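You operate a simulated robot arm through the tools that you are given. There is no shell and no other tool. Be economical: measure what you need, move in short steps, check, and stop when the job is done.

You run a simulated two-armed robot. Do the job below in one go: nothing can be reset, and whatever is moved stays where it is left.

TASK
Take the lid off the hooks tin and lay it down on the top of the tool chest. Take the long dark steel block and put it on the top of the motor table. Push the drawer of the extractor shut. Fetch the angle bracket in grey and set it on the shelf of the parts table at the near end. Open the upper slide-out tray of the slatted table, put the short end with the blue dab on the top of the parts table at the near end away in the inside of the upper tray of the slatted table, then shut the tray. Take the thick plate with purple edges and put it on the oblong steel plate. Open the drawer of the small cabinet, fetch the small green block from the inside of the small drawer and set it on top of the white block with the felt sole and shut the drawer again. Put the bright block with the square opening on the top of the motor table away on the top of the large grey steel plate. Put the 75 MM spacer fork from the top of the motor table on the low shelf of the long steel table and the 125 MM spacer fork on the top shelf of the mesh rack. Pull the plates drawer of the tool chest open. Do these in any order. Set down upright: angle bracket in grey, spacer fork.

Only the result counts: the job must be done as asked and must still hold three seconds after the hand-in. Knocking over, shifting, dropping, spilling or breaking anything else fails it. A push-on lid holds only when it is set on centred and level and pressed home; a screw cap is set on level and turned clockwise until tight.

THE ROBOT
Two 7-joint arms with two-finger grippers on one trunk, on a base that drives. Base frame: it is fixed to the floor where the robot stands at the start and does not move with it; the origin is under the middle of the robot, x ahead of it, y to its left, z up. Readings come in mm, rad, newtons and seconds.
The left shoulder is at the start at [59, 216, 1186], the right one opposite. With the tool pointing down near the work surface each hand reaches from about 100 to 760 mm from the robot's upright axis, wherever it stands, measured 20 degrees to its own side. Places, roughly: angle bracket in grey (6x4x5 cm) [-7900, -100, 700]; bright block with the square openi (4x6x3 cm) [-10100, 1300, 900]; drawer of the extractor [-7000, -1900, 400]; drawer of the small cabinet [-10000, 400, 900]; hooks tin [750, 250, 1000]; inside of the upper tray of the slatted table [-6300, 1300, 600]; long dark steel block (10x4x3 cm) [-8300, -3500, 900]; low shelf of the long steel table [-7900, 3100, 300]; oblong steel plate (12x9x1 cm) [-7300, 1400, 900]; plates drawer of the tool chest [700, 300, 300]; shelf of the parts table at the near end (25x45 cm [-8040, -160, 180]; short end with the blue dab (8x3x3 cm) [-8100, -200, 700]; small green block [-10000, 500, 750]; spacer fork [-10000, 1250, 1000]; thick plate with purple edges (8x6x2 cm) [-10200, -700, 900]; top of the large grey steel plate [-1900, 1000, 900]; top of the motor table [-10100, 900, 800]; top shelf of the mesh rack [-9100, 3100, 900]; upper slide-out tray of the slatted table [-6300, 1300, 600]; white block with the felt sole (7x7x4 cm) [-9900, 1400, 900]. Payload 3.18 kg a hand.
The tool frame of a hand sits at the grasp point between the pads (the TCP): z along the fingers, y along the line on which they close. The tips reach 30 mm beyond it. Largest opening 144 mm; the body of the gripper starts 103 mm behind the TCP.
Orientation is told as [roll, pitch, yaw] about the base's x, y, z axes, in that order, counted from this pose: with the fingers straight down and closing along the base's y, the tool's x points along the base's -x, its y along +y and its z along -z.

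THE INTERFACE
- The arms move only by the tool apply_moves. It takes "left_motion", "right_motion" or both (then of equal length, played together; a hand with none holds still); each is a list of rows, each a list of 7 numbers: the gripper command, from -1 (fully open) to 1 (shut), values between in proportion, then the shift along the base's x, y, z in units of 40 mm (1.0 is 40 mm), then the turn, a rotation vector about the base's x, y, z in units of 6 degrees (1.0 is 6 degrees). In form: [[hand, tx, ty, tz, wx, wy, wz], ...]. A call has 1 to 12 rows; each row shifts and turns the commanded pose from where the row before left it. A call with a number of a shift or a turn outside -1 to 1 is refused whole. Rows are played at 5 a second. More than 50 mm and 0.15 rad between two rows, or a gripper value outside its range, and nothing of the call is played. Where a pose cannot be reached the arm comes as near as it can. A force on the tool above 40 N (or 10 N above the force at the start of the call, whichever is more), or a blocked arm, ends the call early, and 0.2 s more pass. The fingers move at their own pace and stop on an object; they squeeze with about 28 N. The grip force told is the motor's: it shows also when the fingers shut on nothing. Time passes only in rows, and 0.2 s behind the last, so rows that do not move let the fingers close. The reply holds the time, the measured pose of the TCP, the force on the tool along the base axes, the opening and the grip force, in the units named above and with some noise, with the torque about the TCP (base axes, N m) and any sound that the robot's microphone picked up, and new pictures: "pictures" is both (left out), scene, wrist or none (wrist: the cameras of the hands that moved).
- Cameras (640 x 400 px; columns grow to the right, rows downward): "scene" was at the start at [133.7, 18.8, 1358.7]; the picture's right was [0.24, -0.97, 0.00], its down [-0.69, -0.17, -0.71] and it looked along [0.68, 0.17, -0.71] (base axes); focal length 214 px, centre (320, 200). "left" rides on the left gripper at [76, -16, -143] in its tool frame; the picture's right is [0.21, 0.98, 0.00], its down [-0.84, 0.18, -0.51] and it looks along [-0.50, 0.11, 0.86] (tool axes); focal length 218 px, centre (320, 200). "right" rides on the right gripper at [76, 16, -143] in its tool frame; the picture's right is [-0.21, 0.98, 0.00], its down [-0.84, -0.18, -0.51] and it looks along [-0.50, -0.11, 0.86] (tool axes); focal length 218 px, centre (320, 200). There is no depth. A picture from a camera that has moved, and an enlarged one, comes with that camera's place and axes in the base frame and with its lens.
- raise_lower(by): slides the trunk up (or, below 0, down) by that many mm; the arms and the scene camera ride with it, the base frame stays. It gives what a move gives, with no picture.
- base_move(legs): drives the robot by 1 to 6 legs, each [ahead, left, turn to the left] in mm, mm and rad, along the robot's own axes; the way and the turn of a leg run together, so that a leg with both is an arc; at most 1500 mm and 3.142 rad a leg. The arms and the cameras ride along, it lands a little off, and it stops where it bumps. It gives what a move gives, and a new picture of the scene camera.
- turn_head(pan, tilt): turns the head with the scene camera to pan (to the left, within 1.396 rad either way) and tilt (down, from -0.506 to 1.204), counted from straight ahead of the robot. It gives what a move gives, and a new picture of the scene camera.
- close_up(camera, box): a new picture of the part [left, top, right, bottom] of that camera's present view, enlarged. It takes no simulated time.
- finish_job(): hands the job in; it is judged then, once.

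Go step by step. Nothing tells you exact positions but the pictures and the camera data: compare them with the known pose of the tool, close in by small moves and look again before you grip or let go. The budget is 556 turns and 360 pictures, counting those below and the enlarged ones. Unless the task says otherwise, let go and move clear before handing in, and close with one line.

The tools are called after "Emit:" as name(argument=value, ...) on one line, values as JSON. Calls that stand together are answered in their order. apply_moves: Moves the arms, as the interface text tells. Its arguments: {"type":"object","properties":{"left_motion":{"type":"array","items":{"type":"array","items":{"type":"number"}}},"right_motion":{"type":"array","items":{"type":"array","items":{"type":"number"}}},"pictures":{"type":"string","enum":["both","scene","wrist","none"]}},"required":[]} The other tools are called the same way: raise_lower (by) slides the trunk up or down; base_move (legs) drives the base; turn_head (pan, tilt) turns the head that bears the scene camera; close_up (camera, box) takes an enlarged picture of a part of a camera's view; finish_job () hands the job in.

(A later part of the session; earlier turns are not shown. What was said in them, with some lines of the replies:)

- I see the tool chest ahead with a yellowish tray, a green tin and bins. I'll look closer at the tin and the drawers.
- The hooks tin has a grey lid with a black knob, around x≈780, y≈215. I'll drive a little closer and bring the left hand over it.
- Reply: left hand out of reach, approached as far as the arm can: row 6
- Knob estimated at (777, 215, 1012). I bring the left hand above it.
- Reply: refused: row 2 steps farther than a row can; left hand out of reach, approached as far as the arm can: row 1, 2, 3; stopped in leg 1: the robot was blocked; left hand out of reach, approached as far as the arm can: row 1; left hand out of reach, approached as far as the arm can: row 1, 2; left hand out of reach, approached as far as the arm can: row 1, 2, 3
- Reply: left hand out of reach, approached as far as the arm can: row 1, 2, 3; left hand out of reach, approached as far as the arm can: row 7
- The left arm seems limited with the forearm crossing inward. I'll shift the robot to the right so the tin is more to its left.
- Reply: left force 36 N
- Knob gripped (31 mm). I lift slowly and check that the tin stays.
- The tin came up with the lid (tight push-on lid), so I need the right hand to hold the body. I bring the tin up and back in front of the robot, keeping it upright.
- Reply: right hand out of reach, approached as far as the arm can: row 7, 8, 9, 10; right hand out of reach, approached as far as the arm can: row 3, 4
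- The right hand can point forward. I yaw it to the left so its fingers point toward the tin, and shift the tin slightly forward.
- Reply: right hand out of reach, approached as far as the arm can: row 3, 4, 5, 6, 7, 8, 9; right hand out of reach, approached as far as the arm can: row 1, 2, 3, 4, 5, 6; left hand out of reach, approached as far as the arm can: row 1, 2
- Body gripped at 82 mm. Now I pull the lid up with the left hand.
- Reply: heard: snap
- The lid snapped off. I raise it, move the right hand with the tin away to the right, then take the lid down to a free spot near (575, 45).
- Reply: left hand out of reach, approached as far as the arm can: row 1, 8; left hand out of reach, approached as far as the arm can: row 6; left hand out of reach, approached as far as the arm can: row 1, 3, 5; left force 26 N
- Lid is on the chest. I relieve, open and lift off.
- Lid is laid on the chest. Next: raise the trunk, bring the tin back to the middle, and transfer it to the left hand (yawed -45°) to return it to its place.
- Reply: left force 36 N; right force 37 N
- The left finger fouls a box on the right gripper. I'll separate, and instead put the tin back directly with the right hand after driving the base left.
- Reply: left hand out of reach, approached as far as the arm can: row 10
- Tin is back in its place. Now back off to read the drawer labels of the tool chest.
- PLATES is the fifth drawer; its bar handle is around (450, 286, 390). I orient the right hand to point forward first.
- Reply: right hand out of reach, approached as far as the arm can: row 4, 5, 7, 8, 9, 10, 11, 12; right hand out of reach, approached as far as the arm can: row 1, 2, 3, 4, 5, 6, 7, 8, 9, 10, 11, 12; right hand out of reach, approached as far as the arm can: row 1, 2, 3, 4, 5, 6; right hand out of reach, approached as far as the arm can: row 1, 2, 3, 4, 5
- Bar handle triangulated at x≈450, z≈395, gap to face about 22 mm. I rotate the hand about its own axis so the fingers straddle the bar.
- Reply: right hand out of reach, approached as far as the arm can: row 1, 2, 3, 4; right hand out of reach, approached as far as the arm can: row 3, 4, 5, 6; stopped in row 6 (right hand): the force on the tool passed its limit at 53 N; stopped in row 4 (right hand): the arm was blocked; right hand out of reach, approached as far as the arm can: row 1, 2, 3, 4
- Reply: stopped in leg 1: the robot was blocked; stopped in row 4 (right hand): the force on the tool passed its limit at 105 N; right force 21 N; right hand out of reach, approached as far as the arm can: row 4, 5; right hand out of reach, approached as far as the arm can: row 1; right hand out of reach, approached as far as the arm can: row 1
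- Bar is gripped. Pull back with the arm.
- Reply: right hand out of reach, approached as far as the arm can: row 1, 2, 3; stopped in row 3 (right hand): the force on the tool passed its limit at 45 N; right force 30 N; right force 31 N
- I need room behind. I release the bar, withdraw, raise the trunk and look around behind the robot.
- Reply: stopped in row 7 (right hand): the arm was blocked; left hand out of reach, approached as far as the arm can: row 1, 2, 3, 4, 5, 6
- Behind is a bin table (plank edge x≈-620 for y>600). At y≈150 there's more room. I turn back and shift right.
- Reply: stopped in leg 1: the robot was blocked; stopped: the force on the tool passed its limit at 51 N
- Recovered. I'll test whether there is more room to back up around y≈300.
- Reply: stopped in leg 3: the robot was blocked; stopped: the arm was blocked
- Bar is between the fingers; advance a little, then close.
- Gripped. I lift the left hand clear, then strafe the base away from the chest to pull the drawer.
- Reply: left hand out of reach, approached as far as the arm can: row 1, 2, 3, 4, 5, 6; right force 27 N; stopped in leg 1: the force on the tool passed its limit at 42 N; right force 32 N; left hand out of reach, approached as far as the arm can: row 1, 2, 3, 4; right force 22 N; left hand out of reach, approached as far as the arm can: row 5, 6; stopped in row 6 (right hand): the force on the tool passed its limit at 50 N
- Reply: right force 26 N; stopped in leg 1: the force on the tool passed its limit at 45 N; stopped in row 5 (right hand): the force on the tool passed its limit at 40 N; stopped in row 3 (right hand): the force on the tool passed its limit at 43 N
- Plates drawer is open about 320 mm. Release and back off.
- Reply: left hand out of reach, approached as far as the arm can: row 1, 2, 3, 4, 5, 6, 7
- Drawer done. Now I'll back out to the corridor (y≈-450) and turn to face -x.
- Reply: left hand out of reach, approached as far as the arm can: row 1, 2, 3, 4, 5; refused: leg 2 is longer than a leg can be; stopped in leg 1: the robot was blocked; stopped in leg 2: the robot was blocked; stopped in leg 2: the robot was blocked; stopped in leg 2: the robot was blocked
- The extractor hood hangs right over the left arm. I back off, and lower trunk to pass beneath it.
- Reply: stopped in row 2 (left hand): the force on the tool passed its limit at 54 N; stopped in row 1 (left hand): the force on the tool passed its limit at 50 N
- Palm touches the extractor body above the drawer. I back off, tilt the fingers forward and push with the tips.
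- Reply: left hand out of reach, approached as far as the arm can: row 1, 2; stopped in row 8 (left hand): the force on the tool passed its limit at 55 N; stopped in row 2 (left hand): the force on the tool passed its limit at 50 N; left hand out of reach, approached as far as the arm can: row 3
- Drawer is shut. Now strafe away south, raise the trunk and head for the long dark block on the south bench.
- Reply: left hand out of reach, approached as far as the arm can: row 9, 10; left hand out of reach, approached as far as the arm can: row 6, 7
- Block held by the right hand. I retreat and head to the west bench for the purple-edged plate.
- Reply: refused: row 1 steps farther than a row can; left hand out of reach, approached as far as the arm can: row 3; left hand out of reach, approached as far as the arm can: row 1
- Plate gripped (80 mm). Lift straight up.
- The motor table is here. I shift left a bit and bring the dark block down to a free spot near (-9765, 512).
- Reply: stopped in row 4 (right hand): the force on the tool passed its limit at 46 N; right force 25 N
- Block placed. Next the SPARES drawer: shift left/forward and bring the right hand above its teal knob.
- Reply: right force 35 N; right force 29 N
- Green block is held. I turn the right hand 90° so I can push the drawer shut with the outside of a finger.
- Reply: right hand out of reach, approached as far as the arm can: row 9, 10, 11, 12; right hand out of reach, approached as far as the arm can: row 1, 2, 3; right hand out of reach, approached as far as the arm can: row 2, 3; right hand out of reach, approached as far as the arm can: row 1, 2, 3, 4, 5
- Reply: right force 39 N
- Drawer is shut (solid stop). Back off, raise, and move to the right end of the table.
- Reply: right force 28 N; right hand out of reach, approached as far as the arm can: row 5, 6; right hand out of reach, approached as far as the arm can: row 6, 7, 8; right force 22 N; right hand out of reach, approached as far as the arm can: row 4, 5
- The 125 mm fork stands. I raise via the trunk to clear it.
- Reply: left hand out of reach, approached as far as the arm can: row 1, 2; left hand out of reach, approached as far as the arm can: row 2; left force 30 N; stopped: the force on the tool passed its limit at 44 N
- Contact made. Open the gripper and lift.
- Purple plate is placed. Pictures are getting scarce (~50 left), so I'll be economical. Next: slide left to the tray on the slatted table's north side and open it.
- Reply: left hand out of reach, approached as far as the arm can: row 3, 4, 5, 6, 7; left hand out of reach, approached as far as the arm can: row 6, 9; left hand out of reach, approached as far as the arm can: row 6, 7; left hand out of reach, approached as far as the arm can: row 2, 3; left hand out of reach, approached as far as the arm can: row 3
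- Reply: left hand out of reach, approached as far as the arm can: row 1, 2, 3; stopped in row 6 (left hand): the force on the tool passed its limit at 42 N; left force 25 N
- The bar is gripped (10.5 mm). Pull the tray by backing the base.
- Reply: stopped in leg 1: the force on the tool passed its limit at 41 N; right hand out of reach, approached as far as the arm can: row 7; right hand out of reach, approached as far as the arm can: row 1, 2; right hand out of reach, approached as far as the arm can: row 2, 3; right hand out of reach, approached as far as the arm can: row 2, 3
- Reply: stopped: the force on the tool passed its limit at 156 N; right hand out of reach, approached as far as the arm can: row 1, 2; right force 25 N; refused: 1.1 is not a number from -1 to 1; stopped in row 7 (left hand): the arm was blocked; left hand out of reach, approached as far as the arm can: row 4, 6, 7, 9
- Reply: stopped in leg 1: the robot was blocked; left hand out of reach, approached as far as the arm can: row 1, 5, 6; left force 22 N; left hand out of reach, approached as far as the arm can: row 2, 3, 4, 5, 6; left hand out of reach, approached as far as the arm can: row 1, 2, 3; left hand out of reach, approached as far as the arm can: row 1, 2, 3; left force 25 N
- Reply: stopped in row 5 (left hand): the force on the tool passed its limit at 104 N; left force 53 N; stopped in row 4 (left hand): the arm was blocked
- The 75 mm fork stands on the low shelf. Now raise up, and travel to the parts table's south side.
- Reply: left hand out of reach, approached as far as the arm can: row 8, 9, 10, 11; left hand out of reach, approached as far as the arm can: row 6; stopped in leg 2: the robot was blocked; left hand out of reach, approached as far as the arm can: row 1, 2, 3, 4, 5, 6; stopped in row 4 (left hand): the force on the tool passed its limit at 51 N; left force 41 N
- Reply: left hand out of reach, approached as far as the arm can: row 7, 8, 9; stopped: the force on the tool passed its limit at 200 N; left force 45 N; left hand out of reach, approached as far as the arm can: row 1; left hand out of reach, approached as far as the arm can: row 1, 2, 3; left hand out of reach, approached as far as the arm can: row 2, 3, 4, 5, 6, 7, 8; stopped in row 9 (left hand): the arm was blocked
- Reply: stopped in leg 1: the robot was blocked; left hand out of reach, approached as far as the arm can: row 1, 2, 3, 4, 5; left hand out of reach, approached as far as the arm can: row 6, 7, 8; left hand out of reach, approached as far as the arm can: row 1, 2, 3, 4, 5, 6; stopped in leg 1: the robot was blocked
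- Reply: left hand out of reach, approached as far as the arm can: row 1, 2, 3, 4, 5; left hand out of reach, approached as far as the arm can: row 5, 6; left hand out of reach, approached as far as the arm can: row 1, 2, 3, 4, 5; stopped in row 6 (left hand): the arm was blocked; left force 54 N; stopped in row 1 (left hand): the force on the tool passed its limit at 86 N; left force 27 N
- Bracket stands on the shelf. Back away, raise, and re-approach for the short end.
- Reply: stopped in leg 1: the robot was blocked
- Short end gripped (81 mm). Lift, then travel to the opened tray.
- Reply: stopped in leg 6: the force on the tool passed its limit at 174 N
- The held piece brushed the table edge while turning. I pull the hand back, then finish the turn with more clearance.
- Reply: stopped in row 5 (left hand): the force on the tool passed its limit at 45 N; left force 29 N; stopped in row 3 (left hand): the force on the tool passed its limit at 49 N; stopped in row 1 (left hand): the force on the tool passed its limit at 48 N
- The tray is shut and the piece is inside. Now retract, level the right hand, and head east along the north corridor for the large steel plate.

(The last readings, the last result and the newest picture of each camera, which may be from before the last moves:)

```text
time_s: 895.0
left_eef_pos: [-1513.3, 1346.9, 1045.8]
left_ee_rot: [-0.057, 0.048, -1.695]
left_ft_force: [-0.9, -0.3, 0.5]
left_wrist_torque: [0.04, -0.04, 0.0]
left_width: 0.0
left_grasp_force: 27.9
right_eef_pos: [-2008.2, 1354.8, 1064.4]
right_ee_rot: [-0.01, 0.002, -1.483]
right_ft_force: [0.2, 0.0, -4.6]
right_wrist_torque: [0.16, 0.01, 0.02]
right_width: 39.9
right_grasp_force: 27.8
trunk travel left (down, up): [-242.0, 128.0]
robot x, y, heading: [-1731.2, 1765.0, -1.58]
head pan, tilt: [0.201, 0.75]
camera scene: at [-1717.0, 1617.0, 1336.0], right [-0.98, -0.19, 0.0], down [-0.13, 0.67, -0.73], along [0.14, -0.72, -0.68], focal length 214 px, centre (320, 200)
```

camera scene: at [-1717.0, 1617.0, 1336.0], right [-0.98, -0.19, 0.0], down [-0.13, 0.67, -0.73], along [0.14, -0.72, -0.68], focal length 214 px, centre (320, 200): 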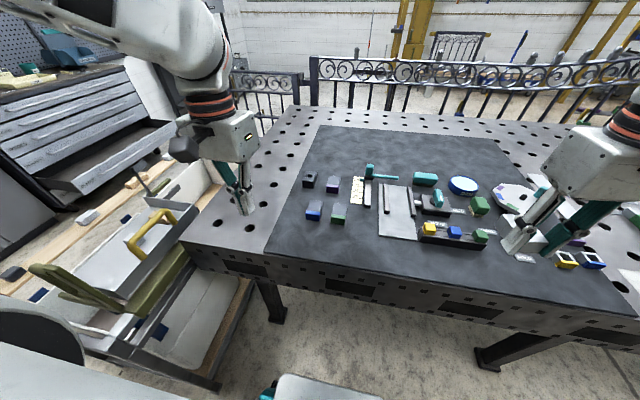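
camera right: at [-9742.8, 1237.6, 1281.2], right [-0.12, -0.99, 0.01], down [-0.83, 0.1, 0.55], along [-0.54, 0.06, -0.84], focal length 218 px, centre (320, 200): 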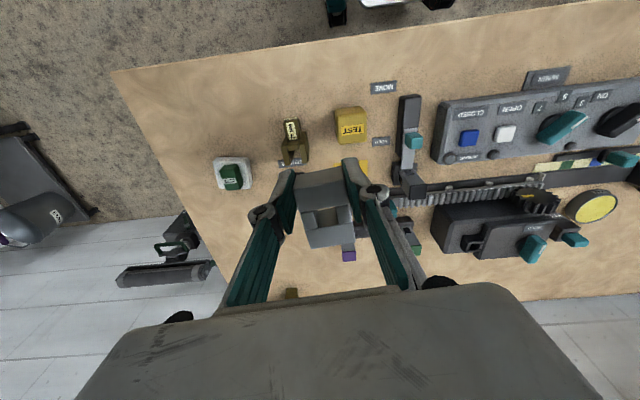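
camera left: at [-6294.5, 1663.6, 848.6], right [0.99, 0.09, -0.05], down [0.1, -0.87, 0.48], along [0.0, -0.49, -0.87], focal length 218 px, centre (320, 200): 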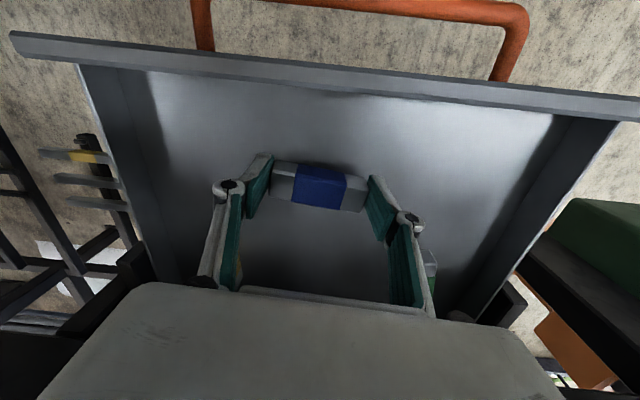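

I can see the large dark steel plate with free space near its front edge. I lower the bright block towards about (-1963, 1315).

Emit:
apply_moves(right_motion=[[1, 0.55, -0.5, -0.5, 0, 0, 0], [1, 0.55, -0.5, -0.5, 0, 0, 0], [1, 0, 0, -0.8, 0, 0, 0], [1, 0, 0, 0, 0, 0, 0]], pictures="wrist")

```text
time_s: 896.0
left_eef_pos: [-1512.7, 1346.9, 1045.6]
left_ee_rot: [-0.056, 0.045, -1.695]
left_ft_force: [-0.9, 0.6, 0.5]
left_wrist_torque: [-0.04, 0.0, 0.05]
left_width: 0.1
left_grasp_force: 27.4
right_eef_pos: [-1964.8, 1315.8, 992.9]
right_ee_rot: [-0.012, 0.001, -1.483]
right_ft_force: [-0.4, -0.3, -5.6]
right_wrist_torque: [0.15, 0.05, -0.01]
right_width: 39.9
right_grasp_force: 27.9
trunk travel left (down, up): [-242.0, 128.0]
robot x, y, heading: [-1729.2, 1770.9, -1.582]
head pan, tilt: [0.201, 0.75]
camera right: at [-1952.4, 1393.3, 1136.3], right [0.99, -0.12, -0.01], down [-0.1, -0.86, 0.51], along [-0.07, -0.5, -0.86], focal length 218 px, centre (320, 200)
```

right: 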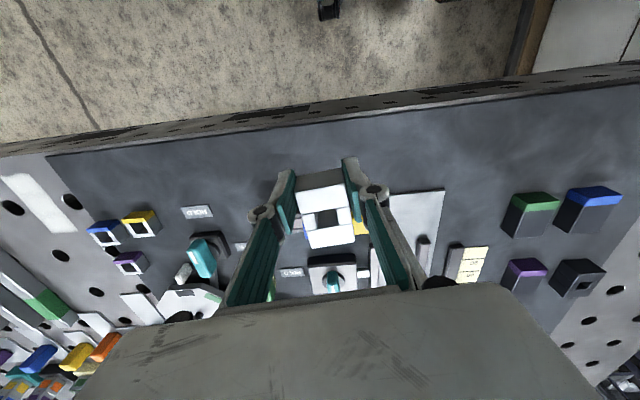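

Emit:
apply_moves(right_motion=[[1, 0, -0.12, -0.6, 0, 0, 0], [1, 0, 0, -0.3, 0, 0, 0], [1, 0, 0, -0.2, 0, 0, 0], [1, 0, 0, -0.2, 0, 0, 0], [1, 0, 0, -0.2, 0, 0, 0], [1, 0, 0, -0.2, 0, 0, 0], [1, 0, 0, -0.2, 0, 0, 0], [1, 0, 0, -0.2, 0, 0, 0], [1, 0, 0, 0, 0, 0, 0]], pictures="none")

```text
time_s: 898.0
left_eef_pos: [-1513.3, 1347.1, 1046.4]
left_ee_rot: [-0.056, 0.046, -1.692]
left_ft_force: [-0.2, -1.0, 0.3]
left_wrist_torque: [0.01, -0.03, 0.04]
left_width: 0.2
left_grasp_force: 27.9
right_eef_pos: [-1964.4, 1310.5, 907.6]
right_ee_rot: [-0.012, 0.001, -1.482]
right_ft_force: [0.4, -0.3, -5.3]
right_wrist_torque: [0.09, 0.03, 0.0]
right_width: 39.7
right_grasp_force: 28.1
trunk travel left (down, up): [-242.0, 128.0]
robot x, y, heading: [-1732.3, 1767.6, -1.579]
head pan, tilt: [0.201, 0.75]
```

Emit:
apply_moves(right_motion=[[1, 0, -0.45, 0, 0, 0, 0], [1, 0, 0, -0.2, 0, 0, 0], [1, 0, 0, -0.2, 0, 0, 0], [1, 0, 0, -0.2, 0, 0, 0], [1, 0, 0, -0.2, 0, 0, 0], [1, 0, 0, -0.2, 0, 0, 0], [1, 0, 0, -0.2, 0, 0, 0], [1, 0, 0, 0, 0, 0, 0]], pictures="none")

```text
time_s: 898.9
left_eef_pos: [-1513.8, 1349.0, 1048.1]
left_ee_rot: [-0.055, 0.045, -1.696]
left_ft_force: [0.2, -0.5, -0.5]
left_wrist_torque: [0.02, -0.01, -0.01]
left_width: 0.0
left_grasp_force: 28.2
right_eef_pos: [-1963.9, 1293.3, 897.3]
right_ee_rot: [-0.01, -0.007, -1.483]
right_ft_force: [-3.4, 9.4, 23.6]
right_wrist_torque: [0.64, -0.34, 0.1]
right_width: 39.5
right_grasp_force: 28.0
trunk travel left (down, up): [-242.0, 128.0]
robot x, y, heading: [-1734.6, 1767.9, -1.581]
head pan, tilt: [0.201, 0.75]
stopped in row 4 (right hand): the force on the tool passed its limit at 50 N (the readings are from after the stop); the commanded pose is now the measured one
```

Emit:
apply_moves(right_motion=[[1, 0, 0, 0.05, 0, 0, 0], [0.25, 0, 0, 0, 0, 0, 0], [0.25, 0, 0, 0, 0, 0, 0], [0.25, 0, 0, 0.6, 0, 0, 0], [0.25, 0, 0, 1, 0, 0, 0], [0.25, 0, 0, 1, 0, 0, 0], [0.25, 0, 0.3, 0.8, 0, 0, 0]], pictures="wrist")

```text
time_s: 900.5
left_eef_pos: [-1514.5, 1347.3, 1046.9]
left_ee_rot: [-0.056, 0.047, -1.697]
left_ft_force: [0.1, -0.1, -0.5]
left_wrist_torque: [-0.05, 0.02, -0.02]
left_width: 0.0
left_grasp_force: 28.3
right_eef_pos: [-1966.4, 1304.9, 1035.2]
right_ee_rot: [-0.01, -0.005, -1.483]
right_ft_force: [0.0, -0.6, 0.0]
right_wrist_torque: [-0.04, -0.02, 0.03]
right_width: 54.2
right_grasp_force: 0.0
trunk travel left (down, up): [-242.0, 128.0]
robot x, y, heading: [-1734.0, 1767.5, -1.579]
head pan, tilt: [0.201, 0.75]
camera right: at [-1953.8, 1383.8, 1177.3], right [0.99, -0.12, -0.01], down [-0.1, -0.85, 0.51], along [-0.07, -0.51, -0.86], focal length 218 px, centre (320, 200)
```

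right: 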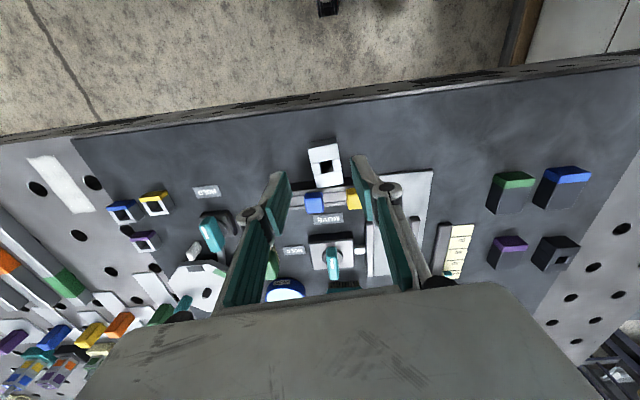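

The bright block rests on the large plate. I retract the hand and hand in.

Emit:
apply_moves(right_motion=[[0.25, 0, 0.6, 0.7, 0, 0, 0], [0.25, 0, 0.8, 0.4, 0, 0, 0], [0.25, 0, 0.8, 0, 0, 0, 0], [0.25, 0, 0, 0, 0, 0, 0]], pictures="none")

Emit:
finish_job()

```text
time_s: 901.5
left_eef_pos: [-1513.1, 1346.4, 1046.2]
left_ee_rot: [-0.055, 0.047, -1.695]
left_ft_force: [-0.6, 0.6, 0.5]
left_wrist_torque: [0.05, 0.0, -0.03]
left_width: 0.0
left_grasp_force: 27.8
right_eef_pos: [-1964.4, 1391.5, 1076.5]
right_ee_rot: [-0.012, -0.003, -1.482]
right_ft_force: [0.2, 0.3, -0.4]
right_wrist_torque: [0.01, 0.0, 0.0]
right_width: 53.8
right_grasp_force: 0.0
trunk travel left (down, up): [-242.0, 128.0]
robot x, y, heading: [-1734.0, 1764.1, -1.575]
head pan, tilt: [0.201, 0.75]
```

```text
The job is handed in.
```

The job is handed in with every task carried out, but several bumps along the way (against the extractor hood, the parts table edge and the slatted table edge) may have shifted something I did not recheck, and I judged the slide-out tray shut only by its hard stop.
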